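You operate a simulated robot arm through the tools that you are given. There is no shell and no other tool.

You are at the controls of a simulated robot arm. One attempt, no reset.

JOB
Flush the packed sand out of the blue sluice's mat.
Fine: gate closed and black flap up first, pump on, valve fully open; when the mat is clear close the valve and switch off; most of the gold stays in the mat.
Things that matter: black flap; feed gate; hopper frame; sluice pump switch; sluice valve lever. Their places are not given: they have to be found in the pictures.

It is judged by the outcome, as a careful person would: the job done as asked, and still so three seconds after it is handed in. It fails if anything else is knocked over, pushed out of place, dropped, spilled or broken.

ROBOT AND FRAMES
A 7-joint arm with a two-finger parallel gripper, fixed in place. Base frame: the origin is on the floor under the middle of its stand, x ahead of it, y to its left, z up. Readings come in mm, degrees, newtons and seconds.
It reaches about 1524 mm from its shoulder. Its first joint turns from -149.0 to 149.0 degrees. Payload 3.5 kg.
The TCP is the grasp point between the finger pads, 23 mm short of the fingertips. In the tool frame z runs along the fingers and y along their closing line. Largest opening 94 mm; finger width 38, thickness 10; the body of the gripper, 54 by 96 mm, starts 39 mm behind the TCP.
Orientation is that of the tool frame in the base frame, as a unit quaternion [x, y, z, w]. With the fingers straight down and closing along the base's y, the tool's x points along the base's -x, its y along +y and its z along -z.

CONTROLS
- The arm moves only by the tool apply_moves. Its argument "plan" is a list that holds one entry, the list of rows, each a list of 7 numbers: the gripper command, from -1 (shut) to 1 (fully open), values between in proportion, then the shift along the base's x, y, z in units of 150 mm (1.0 is 150 mm), then the turn, a rotation vector about the base's x, y, z in units of 180 degrees (1.0 is 180 degrees). In form: [[[claw, x, y, z, wx, wy, wz], ...]]. A call has 1 to 20 rows; each row is the pose to reach, as a shift and turn from the pose commanded when the call began. A call with a number of a shift or a turn outside -1 to 1 is refused whole. Rows are played at 5 a second. More than 50 mm and 8.6 degrees between two rows, or a gripper value outside its range, and nothing of the call is played. Where a pose cannot be reached the arm comes as near as it can. A force on the tool above 60 N (or 10 N above the force at the start of the call, whichever is more), or a blocked arm, ends the call early, and 0.2 s more pass. The fingers move at their own pace (about 153 mm/s each) and stop on an object; they squeeze with about 36 N. The grip force told is the motor's: it shows also when the fingers shut on nothing. Time passes only in rows, and 0.2 s behind the last, so rows that repeat a pose let the fingers close. The reply holds the time, the measured pose of the TCP, the force on the tool along the base axes, the opening and the grip force, in the units named above and with some noise, with the torque about the TCP (base axes, N m) and any sound that the robot's microphone picked up, and new pictures: "pictures" is both (left out), scene, wrist or none.
- Cameras (640 x 400 px; columns grow to the right, rows downward): "scene" is fixed at [218.2, 500.8, 1576.9]; the picture's right is [-0.90, -0.44, 0.00], its down [-0.24, 0.49, -0.84] and it looks along [0.37, -0.75, -0.55] (base axes); focal length 346 px, centre (320, 200). "wrist" rides on the gripper at [86, 16, -74] in the tool frame; the picture's right is [-0.18, 0.98, 0.00], its down [-0.58, -0.11, -0.81] and it looks along [-0.79, -0.15, 0.59] (tool axes); focal length 243 px, centre (320, 200).
- measure_at(camera, pixels): for up to 12 pixels [column, row] of the newest picture of that camera ("zoom" is the newest enlarged one), the place [x, y, z] in the base frame of the surface seen there, good to about 2 mm. The clock stands still meanwhile.
- inspect(camera, box): a new picture of the part [left, top, right, bottom] of that camera's present view, enlarged. The clock stands still meanwhile.
- hand_in(): hands the job in; it is judged then, once.

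Unless the task says otherwise, let go and move clear before handing in.

The tools are called after "Call:" as a command line: name --argument value ..., lists and objects as JSON in quotes. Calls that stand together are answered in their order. apply_moves: Moves the arm, as the interface text tells. Its arguments: {"type":"object","properties":{"plan":{"type":"array"},"pictures":{"type":"string","enum":["both","scene","wrist","none"]}},"required":["plan"]} The other tools are called the same way: measure_at (camera, pixels) gives the place of the surface under pixels of a picture; inspect (camera, box) takes an enlarged picture of a part of a camera's view; hand_in () hands the job in.

At the start:

```text
time_s: 0.0
tool_pos: [747.7, -804.0, 1150.9]
tcp_rot: [0.001, 1.0, 0.0, 0.0]
contact_force: [0.7, 0.4, 0.6]
ft_torque: [-0.02, 0.02, 0.01]
finger_gap: 94.1
grip_force: 0.2
```

scene: 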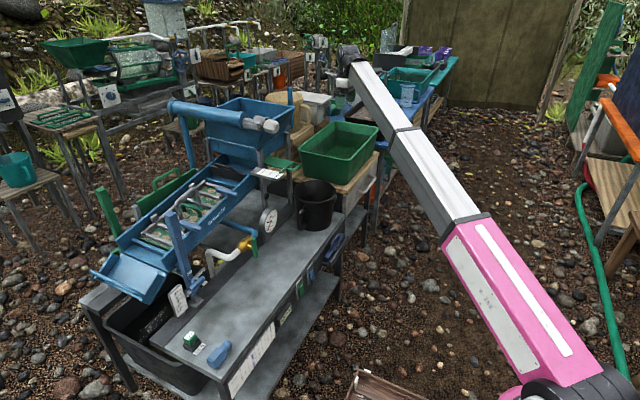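
wrist: 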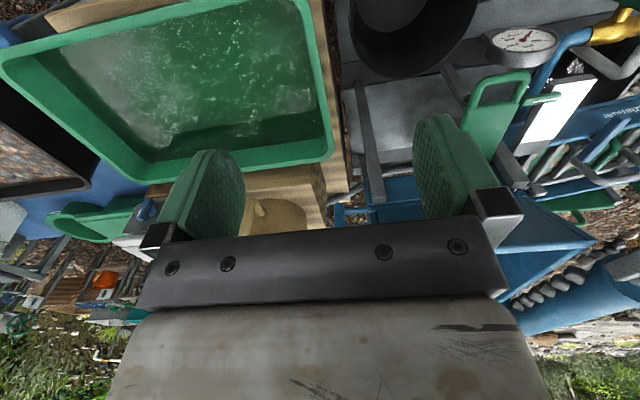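

The scene picture shows the blue sluice on the grey bench around (190,210), with a yellow valve lever near (245,243), a green switch box near (190,340) and a gauge near (268,220). I'll enlarge these areas before moving.

Call:
inspect --camera "scene" --box '[80, 80, 300, 220]'

Call:
inspect --camera "scene" --box '[80, 170, 300, 310]'

Call:
inspect --camera "scene" --box '[80, 270, 300, 400]'

Call:
inspect --camera "wrist" --box '[340, 0, 640, 200]'

```text
2.86 times, centred on (190, 150) of scene
```

zoom: 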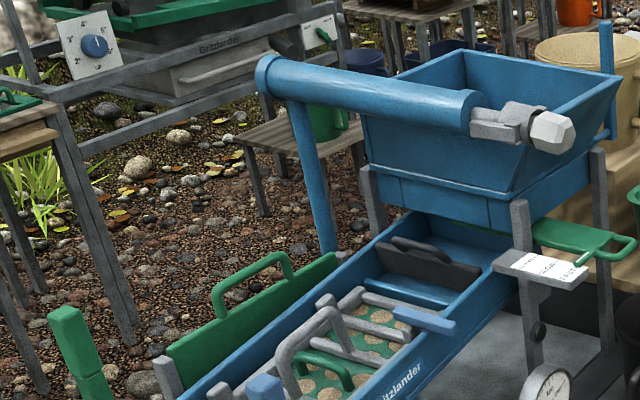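

```text
2.86 times, centred on (190, 240) of scene
```

zoom: 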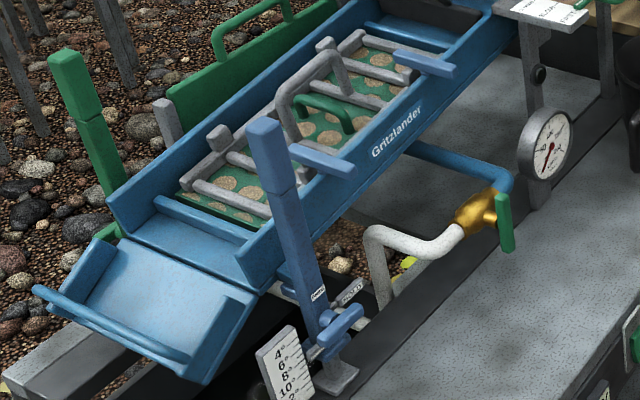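

```text
2.91 times, centred on (190, 335) of scene
```

zoom: 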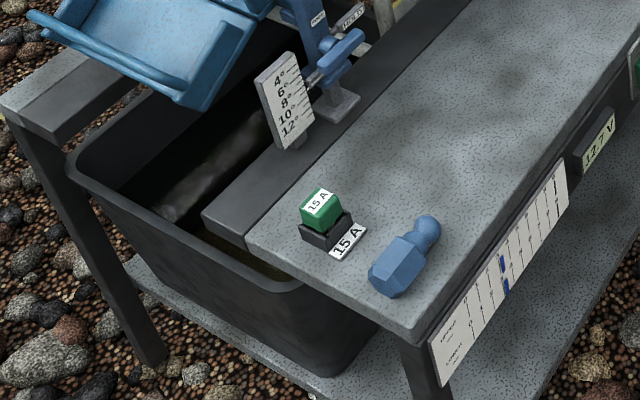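

```text
2.00 times, centred on (490, 100) of wrist
```

zoom: 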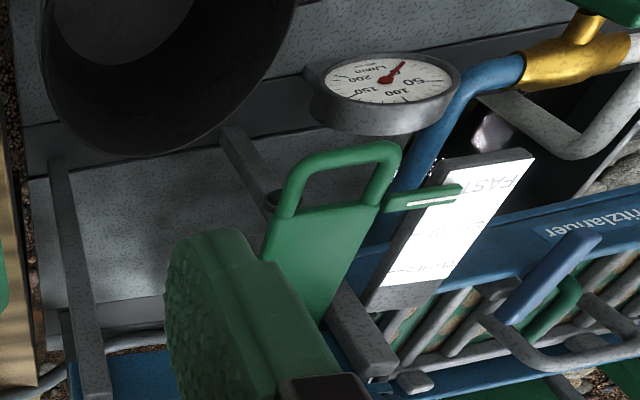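

I can see the green feed gate with its handle near (285,167), the dark flap inside the sluice near (228,172), and the green valve lever near (255,242). The pump switch is still unclear, so I'll look at the bench front and the other details.

Call:
inspect --camera "scene" --box '[260, 210, 380, 300]'

Call:
inspect --camera "scene" --box '[190, 140, 310, 215]'

Call:
inspect --camera "scene" --box '[200, 280, 330, 400]'

Call:
inspect --camera "scene" --box '[200, 200, 300, 262]'

Call:
inspect --camera "scene" --box '[130, 160, 230, 240]'

```text
4.44 times, centred on (320, 255) of scene
```

zoom: 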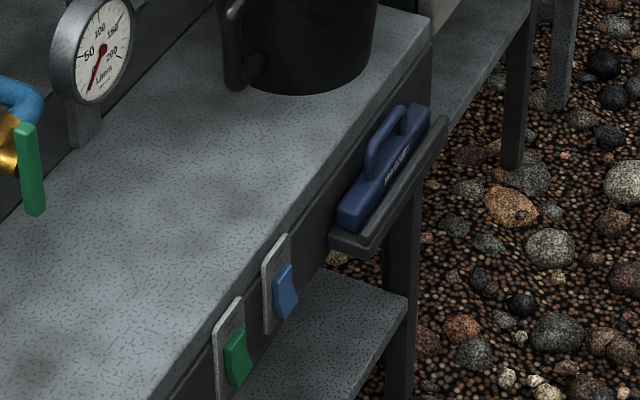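

```text
5.33 times, centred on (250, 178) of scene
```

zoom: 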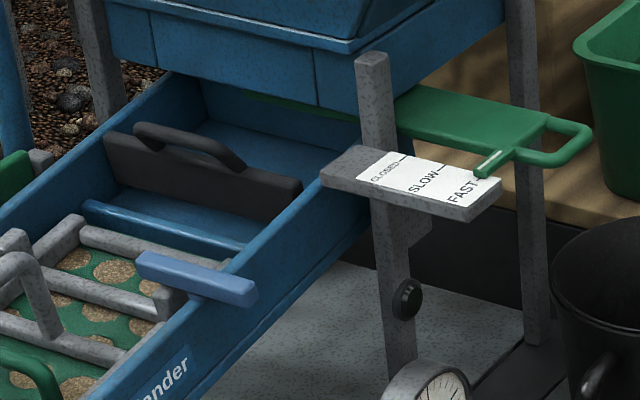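

```text
3.33 times, centred on (265, 340) of scene
```

zoom: 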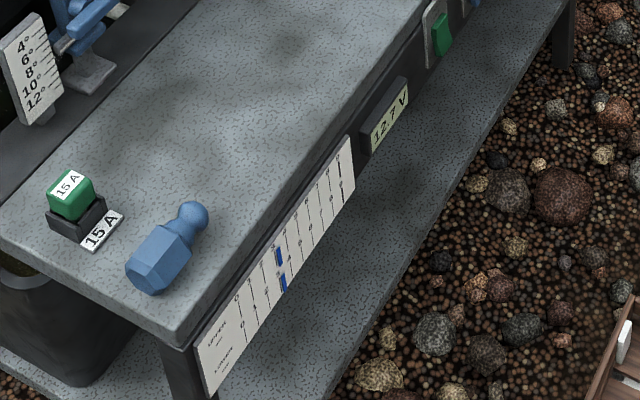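

```text
6.40 times, centred on (250, 231) of scene
```

zoom: 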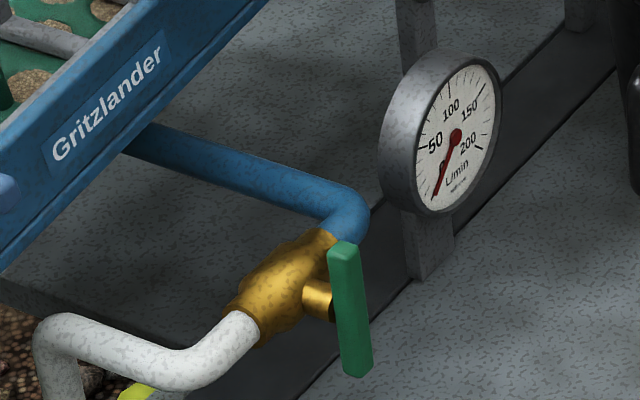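

```text
5.00 times, centred on (180, 200) of scene
```

zoom: 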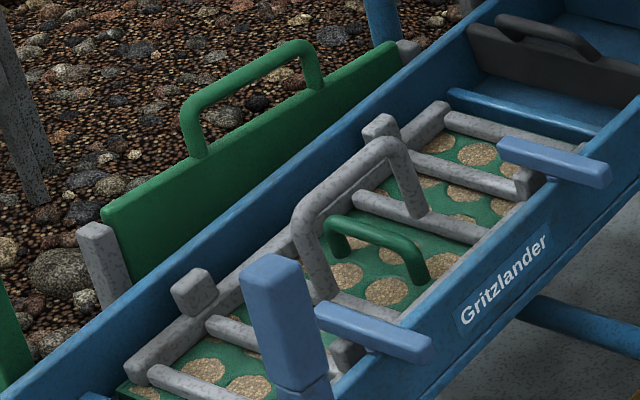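

The gate pointer sits at FAST on the card, so closing means sliding it toward CLOSED. I'll zoom in tighter on the gate and flap and measure points there.

Call:
inspect --camera "scene" --box '[190, 140, 310, 215]'

Call:
measure_at --camera "zoom" --pixels '[[585, 135], [480, 170], [540, 120], [400, 125], [470, 185], [380, 165], [375, 60], [330, 180], [490, 205], [420, 190], [530, 250], [340, 70]]'

Call:
measure_at --camera "zoom" --pixels '[[110, 150], [200, 180], [295, 195], [140, 130], [190, 143], [240, 165], [105, 165], [280, 215], [92, 205], [230, 245], [120, 100], [300, 215]]'

```text
5.33 times, centred on (250, 178) of scene
```

zoom: 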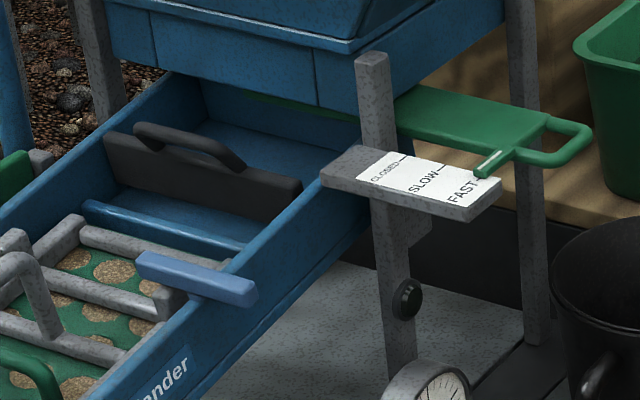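

```text
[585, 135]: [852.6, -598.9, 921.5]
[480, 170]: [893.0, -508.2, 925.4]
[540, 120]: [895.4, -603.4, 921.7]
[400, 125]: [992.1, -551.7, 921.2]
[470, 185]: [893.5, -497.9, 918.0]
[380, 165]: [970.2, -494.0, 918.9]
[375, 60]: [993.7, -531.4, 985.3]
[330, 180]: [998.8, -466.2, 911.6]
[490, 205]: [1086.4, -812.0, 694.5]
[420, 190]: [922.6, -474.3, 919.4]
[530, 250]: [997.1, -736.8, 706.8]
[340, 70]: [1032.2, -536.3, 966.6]
```

```text
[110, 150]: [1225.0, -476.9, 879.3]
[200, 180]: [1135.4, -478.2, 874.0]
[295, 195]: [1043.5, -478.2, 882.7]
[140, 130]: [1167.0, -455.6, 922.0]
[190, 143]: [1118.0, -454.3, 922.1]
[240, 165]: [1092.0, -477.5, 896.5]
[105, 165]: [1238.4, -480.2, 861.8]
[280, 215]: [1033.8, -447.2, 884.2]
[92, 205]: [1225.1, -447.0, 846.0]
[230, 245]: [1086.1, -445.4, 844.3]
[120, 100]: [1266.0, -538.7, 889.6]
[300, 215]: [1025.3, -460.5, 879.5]
```

The sluice runs along y, the gate slides along x (pointer at x≈893), and the flap plate is near y≈-478, z 860–885. I'll zoom in on the switches, chart and gate card.

Call:
inspect --camera "scene" --box '[295, 255, 330, 300]'

Call:
measure_at --camera "scene" --pixels '[[301, 287], [304, 290], [302, 280], [313, 276], [315, 272], [312, 268], [255, 242], [256, 235], [258, 250], [246, 243], [192, 335], [218, 352]]'

Call:
inspect --camera "scene" --box '[225, 320, 285, 398]'

Call:
inspect --camera "scene" --box '[245, 160, 290, 185]'

Call:
measure_at --camera "zoom" --pixels '[[200, 150], [320, 190], [440, 200], [330, 100], [100, 200], [500, 100], [250, 170], [380, 190], [420, 170], [450, 150]]'

```text
8.89 times, centred on (312, 278) of scene
```

zoom: 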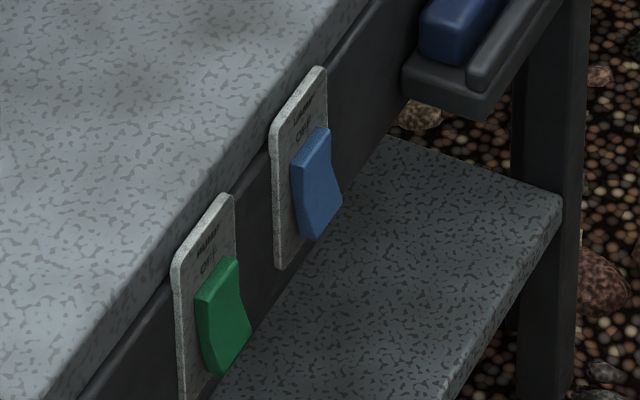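

```text
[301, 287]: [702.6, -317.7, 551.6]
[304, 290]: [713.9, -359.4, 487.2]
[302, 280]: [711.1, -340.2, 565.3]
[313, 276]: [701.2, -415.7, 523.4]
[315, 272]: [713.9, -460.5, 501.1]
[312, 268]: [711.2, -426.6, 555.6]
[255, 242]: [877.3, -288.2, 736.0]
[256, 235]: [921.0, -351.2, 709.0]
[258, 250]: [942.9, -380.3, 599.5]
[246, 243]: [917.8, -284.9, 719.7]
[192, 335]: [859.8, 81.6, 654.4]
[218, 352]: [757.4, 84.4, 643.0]
```

```text
5.13 times, centred on (255, 359) of scene
```

zoom: 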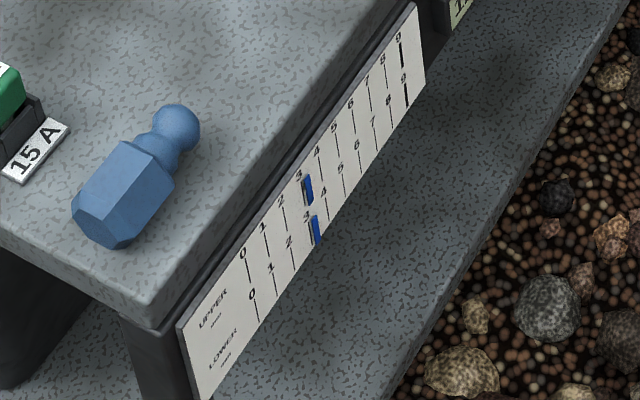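

```text
14.22 times, centred on (268, 172) of scene
```

zoom: 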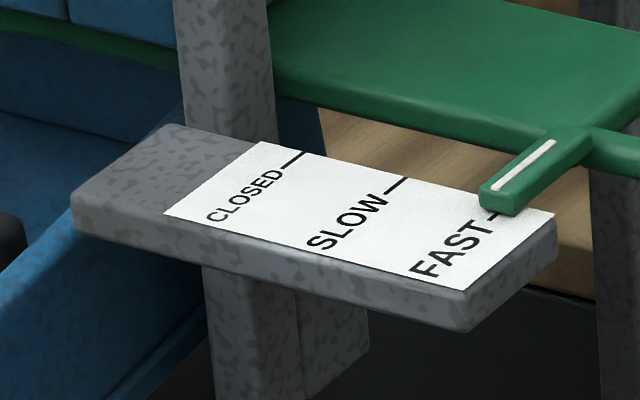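

```text
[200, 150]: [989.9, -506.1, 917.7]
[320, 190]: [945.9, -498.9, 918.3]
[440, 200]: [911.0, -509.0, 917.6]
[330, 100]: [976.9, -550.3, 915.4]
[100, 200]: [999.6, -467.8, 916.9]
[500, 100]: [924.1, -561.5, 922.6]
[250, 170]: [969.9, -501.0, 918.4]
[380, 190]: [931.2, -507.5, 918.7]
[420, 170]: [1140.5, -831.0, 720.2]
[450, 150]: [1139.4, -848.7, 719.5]
```

The rockers are labelled: green reads "PUMP OFF" and blue looks like "LAMP OFF". I'll measure the gate card marks precisely, and the handle and the valve lever.

Call:
measure_at --camera "zoom" --pixels '[[303, 153], [286, 164], [403, 180], [388, 189], [492, 213], [480, 195], [555, 140], [520, 170], [510, 185], [630, 140], [520, 130], [300, 75]]'

Call:
inspect --camera "scene" --box '[270, 155, 310, 180]'

Call:
measure_at --camera "zoom" --pixels '[[492, 170], [500, 140], [440, 210], [380, 220], [340, 175], [360, 120], [430, 130], [300, 180], [470, 190], [400, 120]]'

Call:
inspect --camera "scene" --box '[232, 225, 272, 262]'

Call:
measure_at --camera "zoom" --pixels '[[355, 160], [370, 200], [385, 260], [395, 340], [410, 370], [340, 180], [310, 190], [300, 240], [220, 190], [330, 230], [365, 130], [415, 300]]'

```text
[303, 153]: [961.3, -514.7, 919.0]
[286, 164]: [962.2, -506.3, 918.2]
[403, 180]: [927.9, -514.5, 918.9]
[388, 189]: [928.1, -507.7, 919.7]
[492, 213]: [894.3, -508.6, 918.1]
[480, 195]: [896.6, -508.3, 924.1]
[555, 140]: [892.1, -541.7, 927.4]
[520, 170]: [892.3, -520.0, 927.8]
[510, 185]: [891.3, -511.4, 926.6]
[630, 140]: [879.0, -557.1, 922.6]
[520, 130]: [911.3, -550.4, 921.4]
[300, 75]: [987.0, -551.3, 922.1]
```

```text
16.00 times, centred on (290, 168) of scene
```

zoom: 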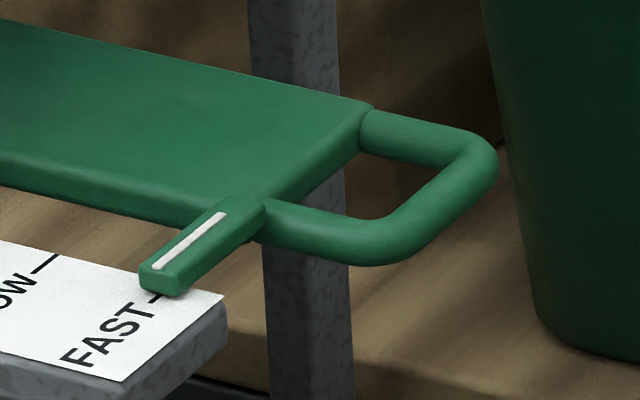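

```text
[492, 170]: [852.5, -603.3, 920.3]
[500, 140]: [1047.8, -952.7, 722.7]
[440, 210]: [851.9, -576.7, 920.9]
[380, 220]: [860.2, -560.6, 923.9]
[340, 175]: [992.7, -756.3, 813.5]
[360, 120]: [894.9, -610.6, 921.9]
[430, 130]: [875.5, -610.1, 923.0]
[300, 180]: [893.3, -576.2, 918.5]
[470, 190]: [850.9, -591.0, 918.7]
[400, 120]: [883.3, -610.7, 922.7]
```

```text
10.81 times, centred on (252, 244) of scene
```

zoom: 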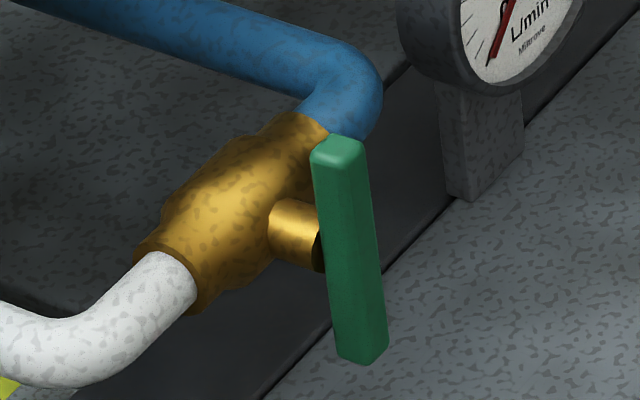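

```text
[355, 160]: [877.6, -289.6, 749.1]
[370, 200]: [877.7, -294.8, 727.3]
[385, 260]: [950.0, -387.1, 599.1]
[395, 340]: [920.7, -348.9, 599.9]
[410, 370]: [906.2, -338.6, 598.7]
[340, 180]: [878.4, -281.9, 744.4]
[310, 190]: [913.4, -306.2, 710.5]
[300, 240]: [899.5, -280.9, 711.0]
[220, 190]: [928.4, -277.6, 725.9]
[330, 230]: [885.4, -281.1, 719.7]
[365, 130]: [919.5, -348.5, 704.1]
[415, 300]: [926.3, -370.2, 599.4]
```

The gate pointer is at x≈892 and the CLOSED line is at x≈962, so the gate needs about 70 mm in +x. Before moving I'll measure the hopper, its tube, the posts and the bench edges as obstacles.

Call:
measure_at --camera "scene" --pixels '[[175, 105], [200, 112], [235, 120], [270, 126], [225, 102], [293, 110], [245, 100], [262, 160], [300, 140], [283, 135], [240, 150], [190, 140]]'

Call:
measure_at --camera "scene" --pixels '[[340, 170], [360, 125], [315, 195], [335, 185], [385, 130], [300, 250], [330, 230], [268, 210], [283, 97], [240, 97], [212, 98], [285, 120]]'

Call:
measure_at --camera "scene" --pixels '[[170, 220], [174, 214], [155, 215], [160, 180], [200, 200], [215, 190], [240, 197], [100, 200], [225, 183], [197, 220], [130, 275], [180, 175]]'

```text
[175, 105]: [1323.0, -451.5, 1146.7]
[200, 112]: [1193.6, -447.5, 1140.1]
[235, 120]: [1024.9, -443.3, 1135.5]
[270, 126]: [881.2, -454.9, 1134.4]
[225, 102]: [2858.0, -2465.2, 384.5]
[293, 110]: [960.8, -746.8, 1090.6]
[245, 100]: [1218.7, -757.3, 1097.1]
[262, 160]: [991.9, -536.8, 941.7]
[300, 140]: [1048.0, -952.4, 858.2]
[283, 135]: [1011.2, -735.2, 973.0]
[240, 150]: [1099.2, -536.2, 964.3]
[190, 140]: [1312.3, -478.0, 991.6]
```

```text
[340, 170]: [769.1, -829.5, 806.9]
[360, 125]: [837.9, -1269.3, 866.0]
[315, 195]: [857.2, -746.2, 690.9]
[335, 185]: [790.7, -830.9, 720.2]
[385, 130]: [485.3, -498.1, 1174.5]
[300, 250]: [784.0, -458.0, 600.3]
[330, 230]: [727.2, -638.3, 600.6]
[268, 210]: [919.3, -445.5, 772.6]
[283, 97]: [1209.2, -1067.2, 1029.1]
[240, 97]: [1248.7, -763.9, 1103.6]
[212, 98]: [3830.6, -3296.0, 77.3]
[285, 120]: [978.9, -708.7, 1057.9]
```

```text
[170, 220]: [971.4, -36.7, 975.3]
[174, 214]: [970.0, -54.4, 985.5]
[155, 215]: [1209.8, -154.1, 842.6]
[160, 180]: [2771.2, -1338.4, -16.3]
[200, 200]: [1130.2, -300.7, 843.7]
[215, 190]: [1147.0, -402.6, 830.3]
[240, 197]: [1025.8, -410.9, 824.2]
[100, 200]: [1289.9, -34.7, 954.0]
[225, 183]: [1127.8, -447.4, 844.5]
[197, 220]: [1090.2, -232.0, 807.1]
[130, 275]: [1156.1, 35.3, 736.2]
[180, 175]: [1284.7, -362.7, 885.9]
```

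A horizontal blue tube runs along x at y≈-450, z≈1140, right above the flap, so a straight-down approach there is blocked. I'll look at the flap in close zoom and measure its shape.

Call:
inspect --camera "scene" --box '[203, 155, 255, 192]'

Call:
measure_at --camera "zoom" --pixels '[[100, 120], [200, 150], [330, 180], [430, 220], [140, 70], [220, 95], [300, 130], [330, 165], [90, 150], [250, 200], [420, 260], [160, 100]]'

Call:
measure_at --camera "zoom" --pixels '[[150, 200], [300, 250], [380, 280], [200, 240], [440, 230], [80, 130], [400, 130], [300, 100], [450, 180], [70, 220], [250, 140], [200, 120]]'

```text
10.81 times, centred on (229, 174) of scene
```

zoom: 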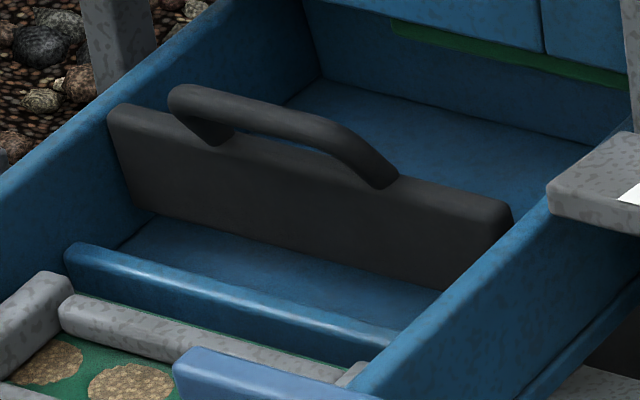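

```text
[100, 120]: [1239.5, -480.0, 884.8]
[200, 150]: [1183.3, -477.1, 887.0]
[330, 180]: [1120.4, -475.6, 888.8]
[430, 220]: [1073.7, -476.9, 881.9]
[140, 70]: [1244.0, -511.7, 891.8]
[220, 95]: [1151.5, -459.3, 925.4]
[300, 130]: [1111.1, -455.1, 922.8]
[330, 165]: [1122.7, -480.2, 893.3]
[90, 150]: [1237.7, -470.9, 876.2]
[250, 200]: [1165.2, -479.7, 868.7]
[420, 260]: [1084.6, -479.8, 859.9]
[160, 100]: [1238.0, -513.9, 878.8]
```

```text
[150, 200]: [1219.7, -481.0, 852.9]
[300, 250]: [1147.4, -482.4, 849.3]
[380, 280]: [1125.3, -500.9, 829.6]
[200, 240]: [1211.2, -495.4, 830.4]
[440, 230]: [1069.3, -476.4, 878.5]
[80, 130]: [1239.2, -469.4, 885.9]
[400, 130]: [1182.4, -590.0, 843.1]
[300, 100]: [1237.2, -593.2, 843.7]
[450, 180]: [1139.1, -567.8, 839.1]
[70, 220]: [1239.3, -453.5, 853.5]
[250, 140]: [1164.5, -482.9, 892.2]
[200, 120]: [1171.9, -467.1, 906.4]
```

The flap is a hanging plate (bottom at z≈848, floor at z≈829) with a loop handle at about (1110–1165, -457, 924). I want the fingers pointing +x with the wrist camera above them, so I'll move into free space and turn the gripper 164° around the (1,0,-1) axis.

Call:
apply_moves --plan '[[[1, -0.015, 0.03, 0.03, 0.0321, 0, -0.0321], [1, -0.03, 0.06, 0.06, 0.0642, 0, -0.0642], [1, -0.045, 0.09, 0.09, 0.0963, 0, -0.0963], [1, -0.06, 0.12, 0.12, 0.1284, 0, -0.1284], [1, -0.075, 0.15, 0.15, 0.1605, 0, -0.1605], [1, -0.09, 0.18, 0.18, 0.1926, 0, -0.1926], [1, -0.105, 0.21, 0.21, 0.2247, 0, -0.2247], [1, -0.12, 0.24, 0.24, 0.2568, 0, -0.2568], [1, -0.135, 0.27, 0.27, 0.2889, 0, -0.2889], [1, -0.15, 0.3, 0.3, 0.321, 0, -0.321], [1, -0.165, 0.33, 0.33, 0.3531, 0, -0.3531], [1, -0.18, 0.36, 0.36, 0.3852, 0, -0.3852], [1, -0.195, 0.39, 0.39, 0.4173, 0, -0.4173], [1, -0.21, 0.42, 0.42, 0.4494, 0, -0.4494], [1, -0.225, 0.45, 0.45, 0.4815, 0, -0.4815], [1, -0.24, 0.48, 0.48, 0.5136, 0, -0.5136], [1, -0.255, 0.51, 0.51, 0.5457, 0, -0.5457], [1, -0.27, 0.54, 0.54, 0.5778, 0, -0.5778], [1, -0.285, 0.57, 0.57, 0.6099, 0, -0.6099], [1, -0.3, 0.6, 0.6, 0.642, 0, -0.642]]]'

```text
time_s: 0.5
tool_pos: [745.8, -800.6, 1156.6]
tcp_rot: [0.05, 0.997, 0.063, 0.004]
contact_force: [-10.0, -21.6, -8.3]
ft_torque: [1.89, -1.87, 2.16]
finger_gap: 93.9
grip_force: 0.1
out of reach, approached as far as the arm can: row 2
stopped in row 2: the force on the tool passed its limit at 132 N (the readings are from after the stop); the commanded pose is now the measured one
```

scene: 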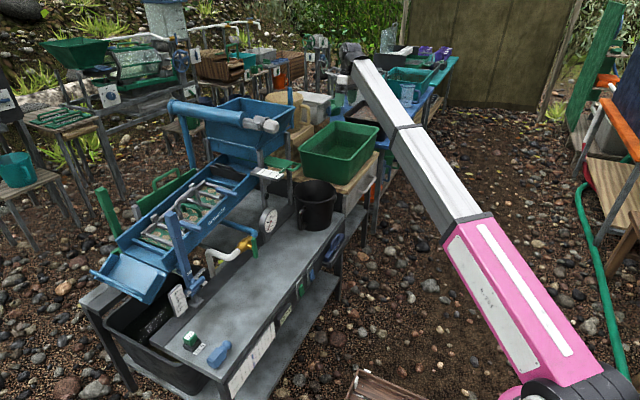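
wrist: 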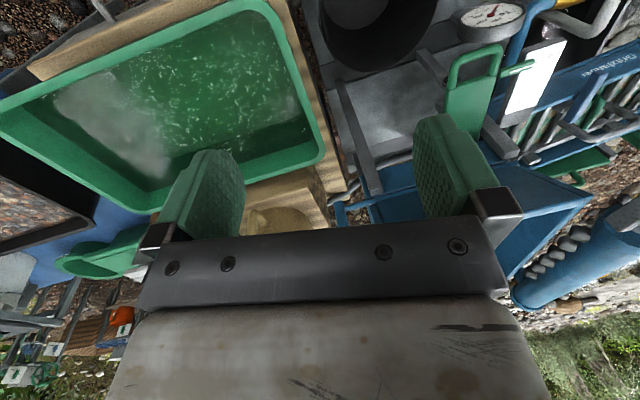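

Row 2 was out of reach: the arm is almost fully stretched here, so raising it failed. I'll move closer to the base (+y, -x) at the same height, slowly and without turning.

Call:
apply_moves --plan '[[[1, -0.03, 0.08, -0.01, 0, 0, 0], [1, -0.09, 0.24, -0.03, 0, 0, 0], [1, -0.15, 0.4, -0.05, 0, 0, 0], [1, -0.21, 0.56, -0.07, 0, 0, 0], [1, -0.27, 0.72, -0.09, 0, 0, 0], [1, -0.33, 0.88, -0.11, 0, 0, 0], [1, -0.37, 0.98, -0.12, 0, 0, 0]]]'

```text
time_s: 1.1
tool_pos: [735.5, -774.2, 1154.1]
tcp_rot: [0.043, 0.997, 0.061, 0.005]
contact_force: [-7.2, -12.9, -6.5]
ft_torque: [1.19, -1.28, 1.4]
finger_gap: 93.8
grip_force: 0.1
stopped in row 2: the force on the tool passed its limit at 65 N (the readings are from after the stop); the commanded pose is now the measured one
```

scene: 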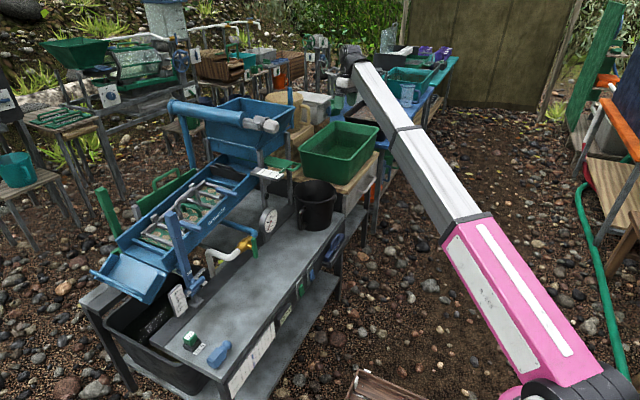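
wrist: 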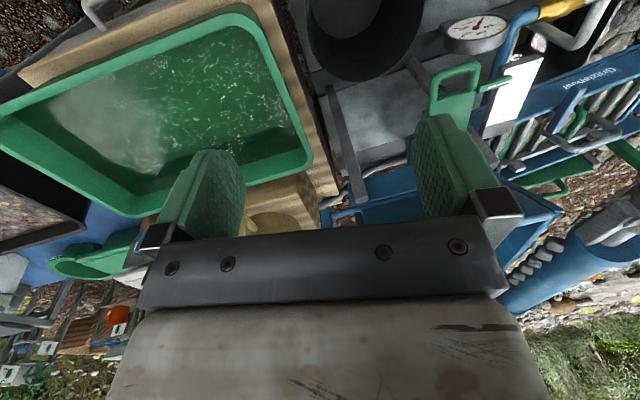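

The arm stopped at 65 N while moving through free air, so this looks like jerk from the stretched pose, not contact. I'll move with smaller steps and a gentle ramp toward the base and slightly down.

Call:
apply_moves --pictures "none" --plan '[[[1, 0, 0, 0, 0, 0, 0], [1, -0.005, 0.005, -0.005, 0, 0, 0], [1, -0.015, 0.015, -0.015, 0, 0, 0], [1, -0.03, 0.035, -0.03, 0, 0, 0], [1, -0.05, 0.06, -0.05, 0, 0, 0], [1, -0.08, 0.095, -0.07, 0, 0, 0], [1, -0.11, 0.14, -0.1, 0, 0, 0], [1, -0.14, 0.19, -0.13, 0, 0, 0], [1, -0.17, 0.24, -0.15, 0, 0, 0], [1, -0.2, 0.3, -0.17, 0, 0, 0], [1, -0.23, 0.36, -0.19, 0, 0, 0], [1, -0.26, 0.42, -0.2, 0, 0, 0], [1, -0.29, 0.48, -0.2, 0, 0, 0], [1, -0.31, 0.54, -0.2, 0, 0, 0], [1, -0.33, 0.59, -0.2, 0, 0, 0], [1, -0.34, 0.62, -0.2, 0, 0, 0], [1, -0.34, 0.64, -0.2, 0, 0, 0], [1, -0.34, 0.65, -0.2, 0, 0, 0]]]'

```text
time_s: 3.7
tool_pos: [696.5, -709.7, 1125.5]
tcp_rot: [0.036, 0.997, 0.061, 0.006]
contact_force: [-7.6, -12.6, -6.6]
ft_torque: [1.28, -1.31, 1.48]
finger_gap: 93.8
grip_force: 0.1
stopped in row 13: the force on the tool passed its limit at 62 N (the readings are from after the stop); the commanded pose is now the measured one
```

The force reading stays at about (-7.6,-12.6,-6.6) N even after stops, so I need to know whether this is contact or a dynamic effect. I'll hold still for a few rows, read the force again, and look at the gripper area.

Call:
apply_moves --plan '[[[1, 0, 0, 0, 0, 0, 0], [1, 0, 0, 0, 0, 0, 0], [1, 0, 0, 0, 0, 0, 0], [1, 0, 0, 0, 0, 0, 0], [1, 0, 0, 0, 0, 0, 0]]]'

Call:
inspect --camera "scene" --box '[290, 20, 450, 130]'

```text
time_s: 4.9
tool_pos: [696.9, -710.0, 1125.6]
tcp_rot: [0.037, 0.997, 0.061, 0.006]
contact_force: [-12.6, -21.5, -15.2]
ft_torque: [1.79, -2.67, 2.29]
finger_gap: 93.9
grip_force: 0.0
```

scene: 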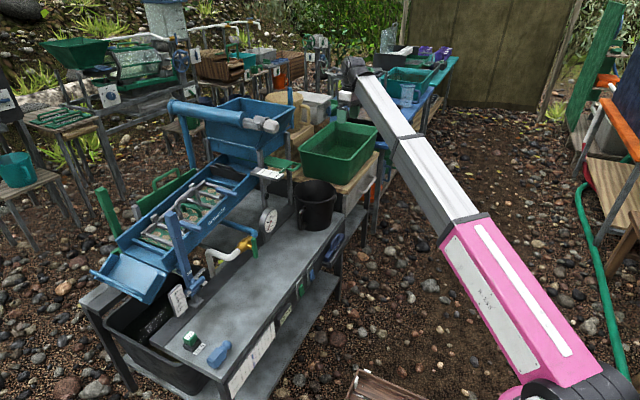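
wrist: 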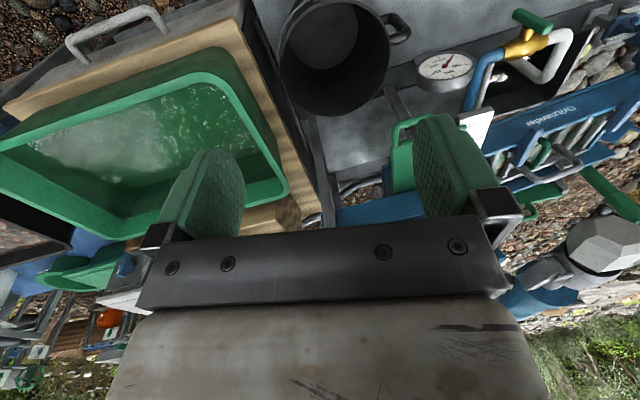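

```text
3.64 times, centred on (370, 75) of scene
```

zoom: 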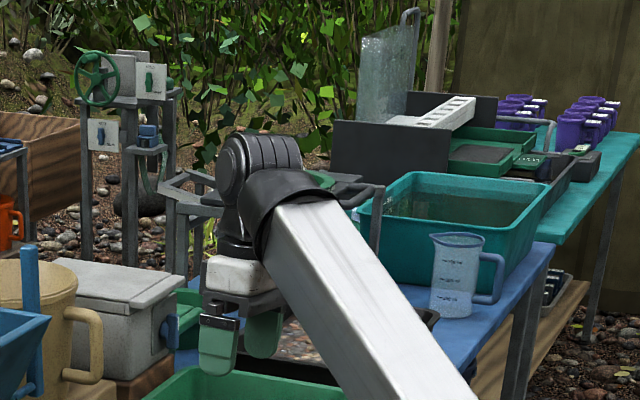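

Working through the torque, the contact point is about (-105, 5, 90) mm from the TCP, which is right at the wrist camera. The camera housing is touching the arm's own forearm on its +y side. Turning the gripper about +z moves the camera away from the forearm, so I'll do that gently.

Call:
apply_moves --pictures "none" --plan '[[[1, 0, 0, 0, 0, 0, 0.011], [1, 0, 0, 0, 0, 0, 0.033], [1, 0, 0, 0, 0, 0, 0.061], [1, 0, 0, 0, 0, 0, 0.095], [1, 0, 0, 0, 0, 0, 0.13], [1, 0, 0, 0, 0, 0, 0.15], [1, 0, 0, 0, 0, 0, 0.16]]]'

```text
time_s: 6.5
tool_pos: [696.2, -709.1, 1123.1]
tcp_rot: [-0.212, 0.976, 0.056, -0.006]
contact_force: [0.1, 0.2, 0.2]
ft_torque: [-0.02, -0.02, 0.02]
finger_gap: 93.7
grip_force: 0.1
out of reach, approached as far as the arm can: row 7
```

The force is back to zero, so the camera is clear of the forearm. I'll keep the camera turned away from the arm and take a picture before continuing the turn.

Call:
apply_moves --plan '[[[1, -0.02, 0.02, -0.02, 0, 0, 0.01], [1, -0.06, 0.06, -0.06, 0, 0, 0.03], [1, -0.12, 0.12, -0.12, 0, 0, 0.06], [1, -0.18, 0.2, -0.2, 0, 0, 0.1], [1, -0.24, 0.28, -0.28, 0, 0, 0.14], [1, -0.3, 0.36, -0.36, 0, 0, 0.18], [1, -0.34, 0.44, -0.42, 0, 0, 0.22], [1, -0.37, 0.5, -0.46, 0, 0, 0.25], [1, -0.4, 0.54, -0.49, 0, 0, 0.27], [1, -0.41, 0.56, -0.5, 0, 0, 0.28]]]'

```text
time_s: 8.7
tool_pos: [634.8, -626.4, 1048.5]
tcp_rot: [-0.607, 0.793, 0.052, -0.034]
contact_force: [-0.2, -0.3, -0.3]
ft_torque: [0.0, -0.02, 0.0]
finger_gap: 93.9
grip_force: 0.1
```

scene: 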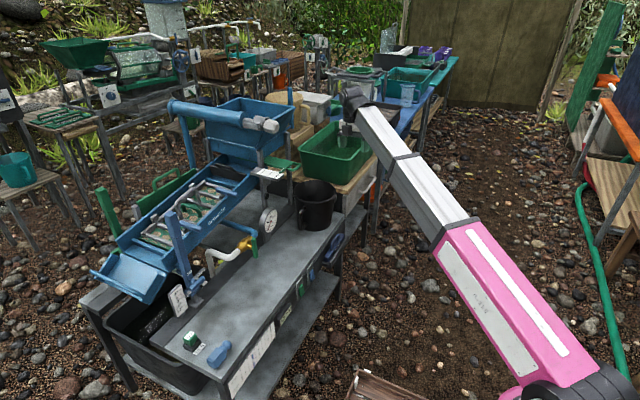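
wrist: 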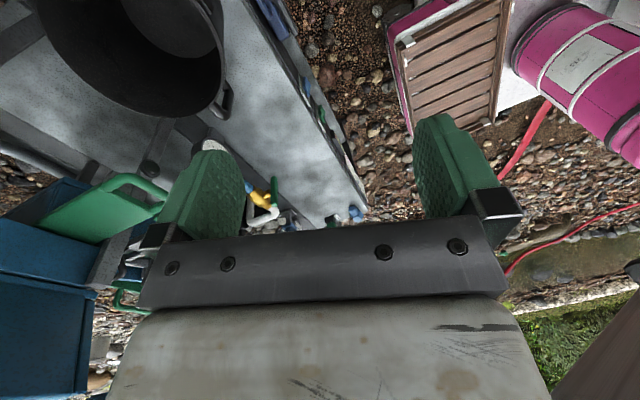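

That worked: no force, and the camera now looks along +y with the yellow valve visible near (262,195). I'll continue the turn about +z by another 105° in place.

Call:
apply_moves --plan '[[[1, 0, 0, 0, 0, 0, 0.02], [1, 0, 0, 0, 0, 0, 0.06], [1, 0, 0, 0, 0, 0, 0.1], [1, 0, 0, 0, 0, 0, 0.14], [1, 0, 0, 0, 0, 0, 0.18], [1, 0, 0, 0, 0, 0, 0.22], [1, 0, 0, 0, 0, 0, 0.26], [1, 0, 0, 0, 0, 0, 0.3], [1, 0, 0, 0, 0, 0, 0.34], [1, 0, 0, 0, 0, 0, 0.38], [1, 0, 0, 0, 0, 0, 0.42], [1, 0, 0, 0, 0, 0, 0.46], [1, 0, 0, 0, 0, 0, 0.5], [1, 0, 0, 0, 0, 0, 0.54], [1, 0, 0, 0, 0, 0, 0.565], [1, 0, 0, 0, 0, 0, 0.583]]]'

```text
time_s: 12.1
tool_pos: [636.3, -626.4, 1048.6]
tcp_rot: [0.9, -0.432, -0.03, 0.053]
contact_force: [0.4, -1.0, 0.0]
ft_torque: [0.0, 0.0, 0.01]
finger_gap: 94.1
grip_force: 0.0
out of reach, approached as far as the arm can: row 9, 10, 11, 12, 13, 14, 15, 16
```

scene: 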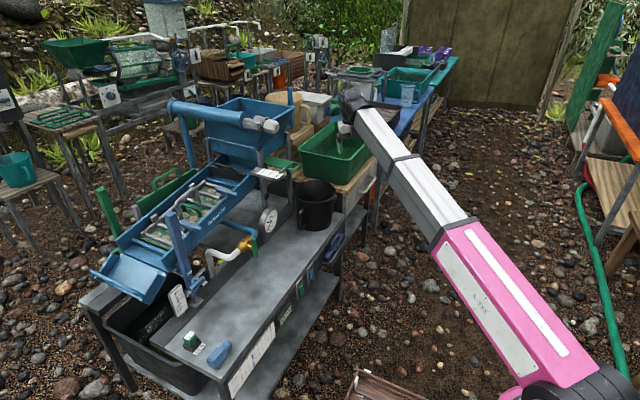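
wrist: 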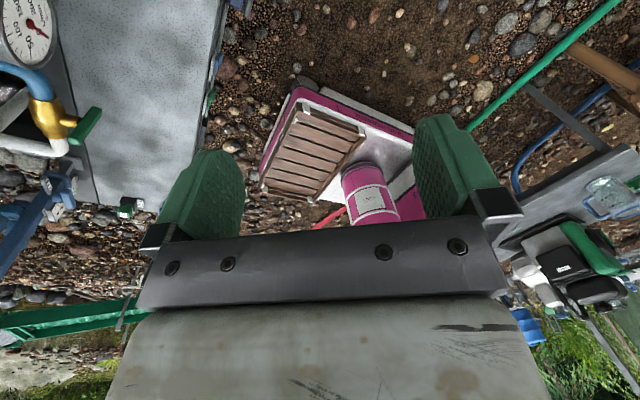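

The roll stopped at the last joint's limit (camera azimuth about 309°). Next I'll tilt the fingers up to point along +x with the camera on top, a 104° turn done in small steps.

Call:
apply_moves --plan '[[[1, 0, 0, 0, -0.006, -0.014, 0.007], [1, 0, 0, 0, -0.018, -0.044, 0.023], [1, 0, 0, 0, -0.033, -0.08, 0.042], [1, 0, 0, 0, -0.048, -0.117, 0.061], [1, 0, 0, 0, -0.063, -0.154, 0.08], [1, 0, 0, 0, -0.078, -0.191, 0.099], [1, 0, 0, 0, -0.093, -0.228, 0.118], [1, 0, 0, 0, -0.108, -0.265, 0.138], [1, 0, 0, 0, -0.123, -0.302, 0.157], [1, 0, 0, 0, -0.138, -0.339, 0.176], [1, 0, 0, 0, -0.153, -0.376, 0.195], [1, 0, 0, 0, -0.168, -0.413, 0.215], [1, 0, 0, 0, -0.183, -0.45, 0.234], [1, 0, 0, 0, -0.1966, -0.482, 0.2515]]]'

```text
time_s: 15.1
tool_pos: [778.2, -409.0, 1021.5]
tcp_rot: [0.667, -0.169, 0.71, 0.152]
contact_force: [0.9, -0.4, -0.1]
ft_torque: [-0.01, -0.02, -0.01]
finger_gap: 94.2
grip_force: 0.0
out of reach, approached as far as the arm can: row 2, 3, 4, 5, 6, 7, 8, 9, 10, 11, 12, 13, 14
```

scene: 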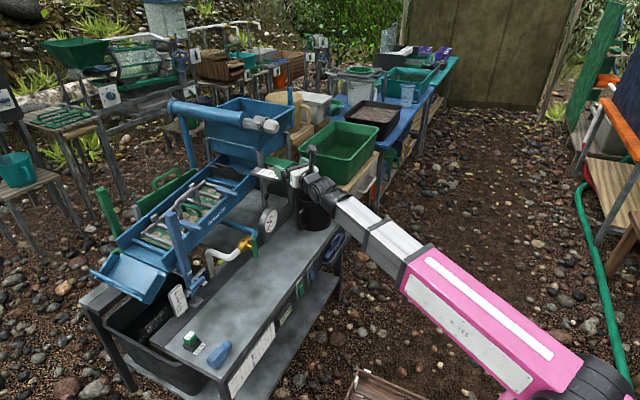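
wrist: 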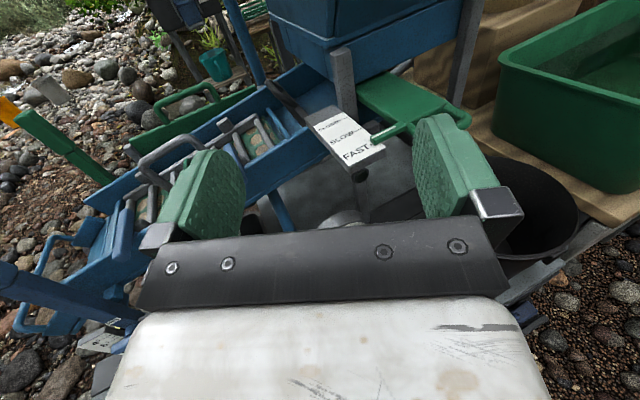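

The solver reached the orientation (camera on top, fingers pointing +x and about 26° toward -y), but the TCP drifted to (778,-409,1021) with no contact. I'll check with a zero move where the commanded pose now stands, and zoom in on the flap from here.

Call:
apply_moves --plan '[[[1, 0, 0, 0, 0, 0, 0]]]'

Call:
inspect --camera "wrist" --box '[130, 40, 420, 220]'

```text
time_s: 15.5
tool_pos: [777.7, -408.2, 1021.1]
tcp_rot: [0.667, -0.168, 0.71, 0.151]
contact_force: [-0.6, 0.0, -1.0]
ft_torque: [0.0, -0.02, 0.0]
finger_gap: 93.9
grip_force: 0.0
```

scene: 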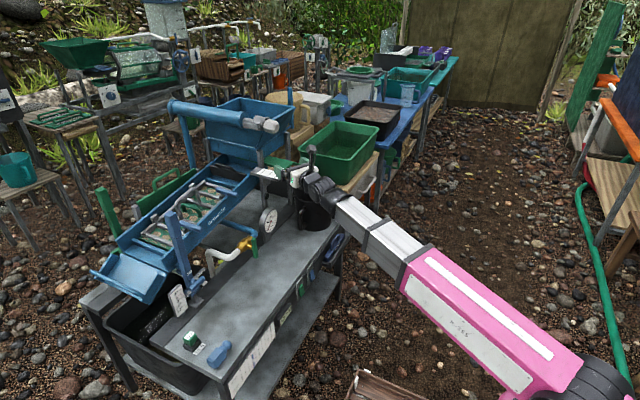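
wrist: 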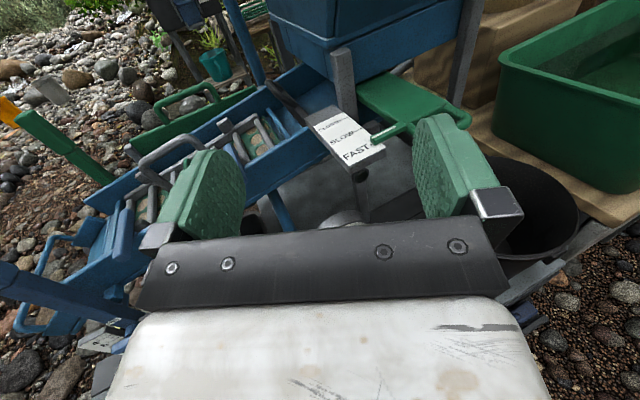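

```text
2.21 times, centred on (275, 130) of wrist
```

zoom: 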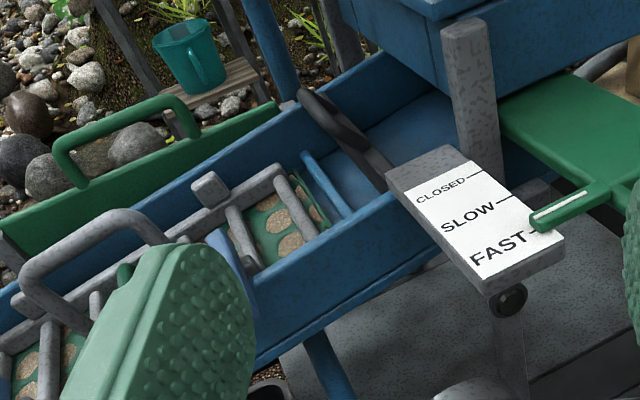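

A zero move keeps the pose, so the commanded pose equals the measured one. I'll back away to about (680,-520,1020) to get room before correcting the yaw.

Call:
apply_moves --pictures "none" --plan '[[[1, -0.03, -0.02, 0, 0, 0, 0], [1, -0.12, -0.1, 0, 0, 0, 0], [1, -0.25, -0.22, 0, 0, 0, 0], [1, -0.4, -0.37, 0, 0, 0, 0], [1, -0.54, -0.52, 0, 0, 0, 0], [1, -0.62, -0.66, 0, 0, 0, 0], [1, -0.65, -0.74, 0, 0, 0, 0]]]'

```text
time_s: 17.1
tool_pos: [713.0, -472.1, 1019.4]
tcp_rot: [0.654, -0.203, 0.705, 0.183]
contact_force: [-0.6, -0.2, 0.1]
ft_torque: [0.0, -0.04, -0.01]
finger_gap: 93.9
grip_force: 0.1
out of reach, approached as far as the arm can: row 2, 3, 4, 5, 6, 7
```

With the camera on top, the tool yaw is locked to the arm azimuth by the last joint's limit. I'll roll the camera to the -y side instead (closing line vertical) and yaw the fingers to +x, staying at this position.

Call:
apply_moves --plan '[[[1, 0, 0, 0, 0.012, -0.003, 0.004], [1, 0, 0, 0, 0.042, -0.0105, 0.0137], [1, 0, 0, 0, 0.082, -0.0205, 0.0268], [1, 0, 0, 0, 0.122, -0.0305, 0.0398], [1, 0, 0, 0, 0.162, -0.0405, 0.0529], [1, 0, 0, 0, 0.202, -0.0505, 0.0659], [1, 0, 0, 0, 0.242, -0.0605, 0.079], [1, 0, 0, 0, 0.282, -0.0705, 0.092], [1, 0, 0, 0, 0.322, -0.0805, 0.1051], [1, 0, 0, 0, 0.362, -0.0905, 0.1181], [1, 0, 0, 0, 0.402, -0.1005, 0.1312], [1, 0, 0, 0, 0.44, -0.11, 0.1436], [1, 0, 0, 0, 0.4768, -0.1193, 0.1556]]]'

```text
time_s: 19.9
tool_pos: [712.1, -473.0, 1022.8]
tcp_rot: [-0.498, 0.5, -0.5, 0.501]
contact_force: [0.2, -0.9, 1.2]
ft_torque: [0.03, -0.01, 0.0]
finger_gap: 93.8
grip_force: 0.0
out of reach, approached as far as the arm can: row 2, 3, 4, 5, 6, 7, 8, 9, 10, 11
```

scene: 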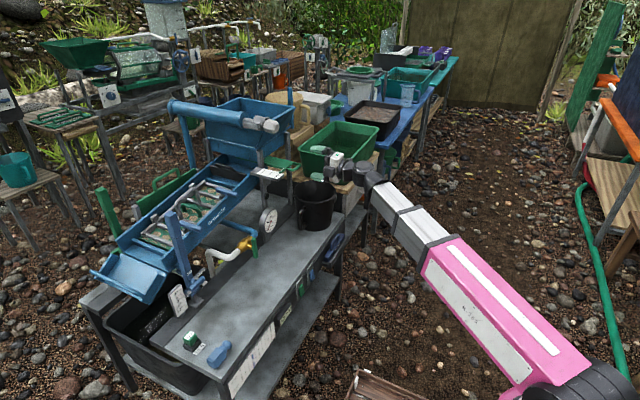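
wrist: 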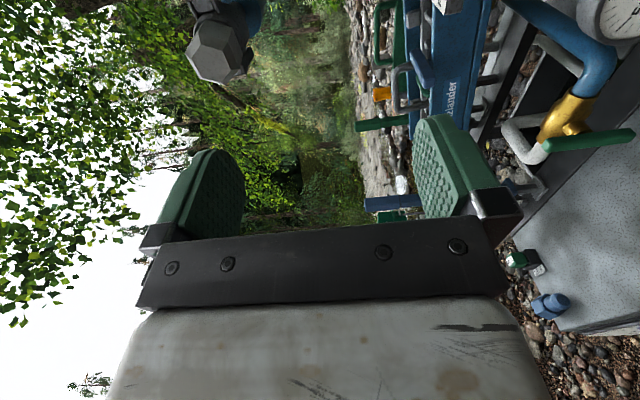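

The orientation is now exactly as wanted: fingers along +x, closing line vertical, camera on the -y side. I'll close the fingers and move to about (770,-587,914), in front of the gate handle bar at x≈850.

Call:
apply_moves --plan '[[[-1, 0, -0.03, 0, 0, 0, 0], [-1, 0, -0.12, -0.03, 0, 0, 0], [-1, 0.02, -0.25, -0.1, 0, 0, 0], [-1, 0.06, -0.4, -0.2, 0, 0, 0], [-1, 0.12, -0.55, -0.32, 0, 0, 0], [-1, 0.2, -0.67, -0.45, 0, 0, 0], [-1, 0.28, -0.74, -0.57, 0, 0, 0], [-1, 0.34, -0.76, -0.66, 0, 0, 0], [-1, 0.37, -0.76, -0.71, 0, 0, 0], [-1, 0.387, -0.76, -0.727, 0, 0, 0]]]'

```text
time_s: 22.1
tool_pos: [770.4, -584.6, 941.8]
tcp_rot: [-0.5, 0.52, -0.483, 0.496]
contact_force: [0.3, -0.1, 0.4]
ft_torque: [-0.02, -0.03, 0.0]
finger_gap: 0.0
grip_force: 36.2
out of reach, approached as far as the arm can: row 5, 6, 7, 8, 9, 10
```

scene: 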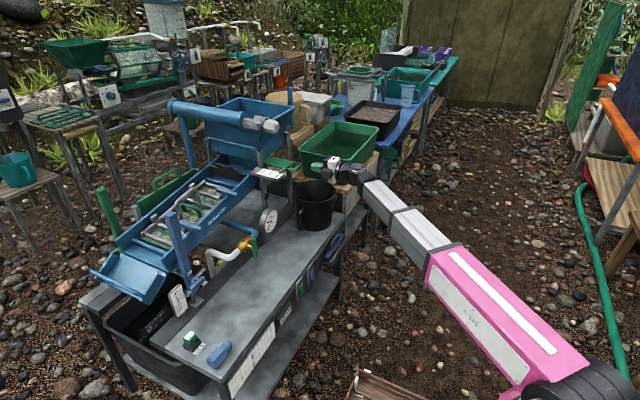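
wrist: 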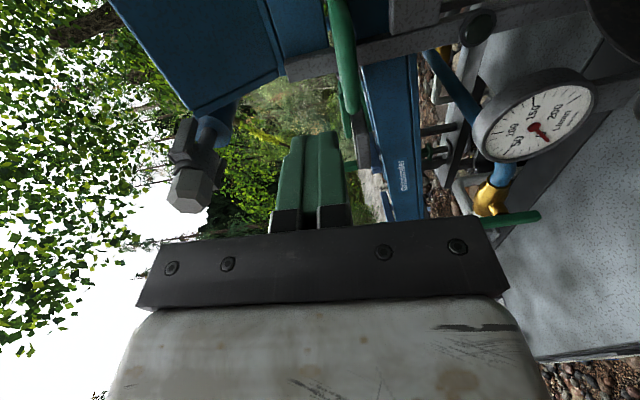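

The pose got within a few degrees, but z stopped at 942, so a wrist limit blocks level fingers this low. I'll pitch the fingers about 23° down, which should free the wrist, and go to z≈924 so that the tip meets the handle bar at z≈914.

Call:
apply_moves --plan '[[[-1, 0, 0, 0, -0.001, 0.012, 0], [-1, 0, 0, 0, -0.003, 0.04, 0], [-1, 0, -0.005, -0.02, -0.006, 0.075, 0], [-1, 0.02, -0.01, -0.05, -0.008, 0.105, 0], [-1, 0.04, -0.016, -0.09, -0.01, 0.125, 0], [-1, 0.05, -0.016, -0.119, -0.01, 0.13, 0]]]'

```text
time_s: 23.5
tool_pos: [777.6, -586.3, 924.2]
tcp_rot: [-0.597, 0.602, -0.379, 0.372]
contact_force: [0.6, 0.0, 1.1]
ft_torque: [-0.01, 0.0, 0.0]
finger_gap: 0.2
grip_force: 35.7
```

scene: 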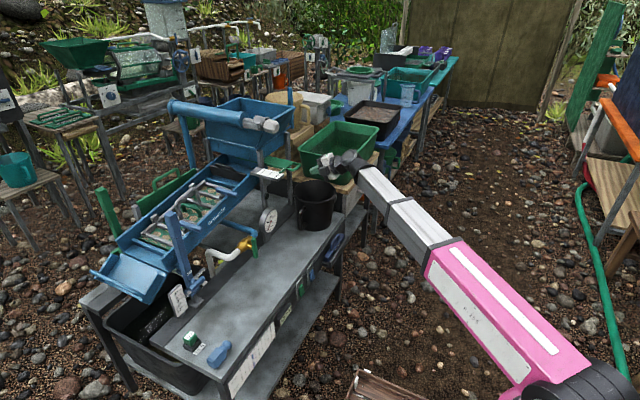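
wrist: 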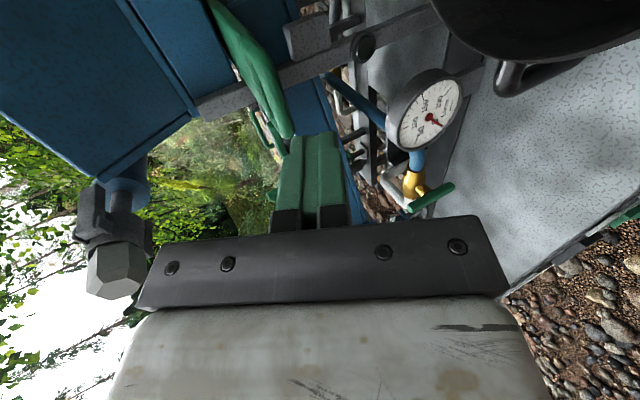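

That pose was reached fully, with the fingertip centre at about (798,-587,914). Before pushing I'll check the handle bar and the fingertips in the scene view.

Call:
inspect --camera "scene" --box '[250, 140, 340, 200]'

Call:
measure_at --camera "zoom" --pixels '[[345, 175], [335, 190], [350, 160], [310, 200], [300, 160], [330, 178], [500, 150], [520, 160], [490, 130], [510, 175], [240, 190], [335, 160]]'

Call:
inspect --camera "wrist" --box '[180, 0, 420, 160]'

```text
6.67 times, centred on (295, 170) of scene
```

zoom: 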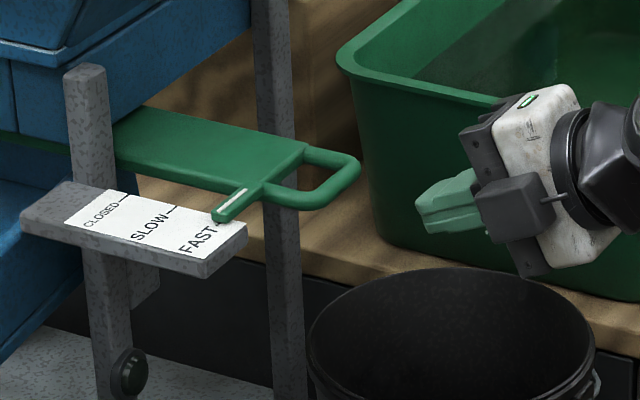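

```text
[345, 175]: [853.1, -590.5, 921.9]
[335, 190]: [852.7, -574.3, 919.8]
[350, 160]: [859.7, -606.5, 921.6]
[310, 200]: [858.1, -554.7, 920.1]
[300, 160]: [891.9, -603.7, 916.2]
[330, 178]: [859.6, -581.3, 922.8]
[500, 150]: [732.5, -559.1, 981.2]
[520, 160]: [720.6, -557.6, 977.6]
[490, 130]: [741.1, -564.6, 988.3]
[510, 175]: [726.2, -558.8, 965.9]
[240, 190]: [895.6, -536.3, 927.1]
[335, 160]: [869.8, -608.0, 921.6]
```

```text
2.50 times, centred on (300, 80) of wrist
```

zoom: 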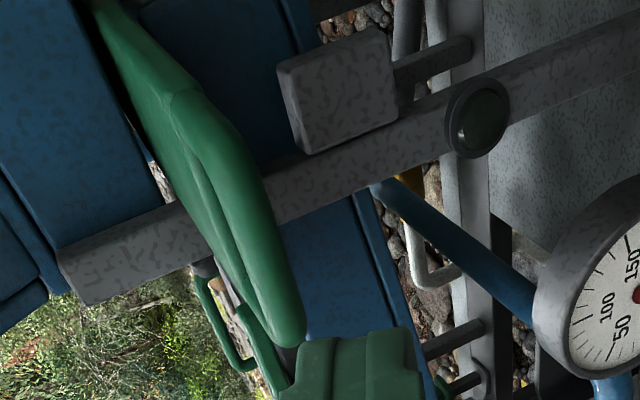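

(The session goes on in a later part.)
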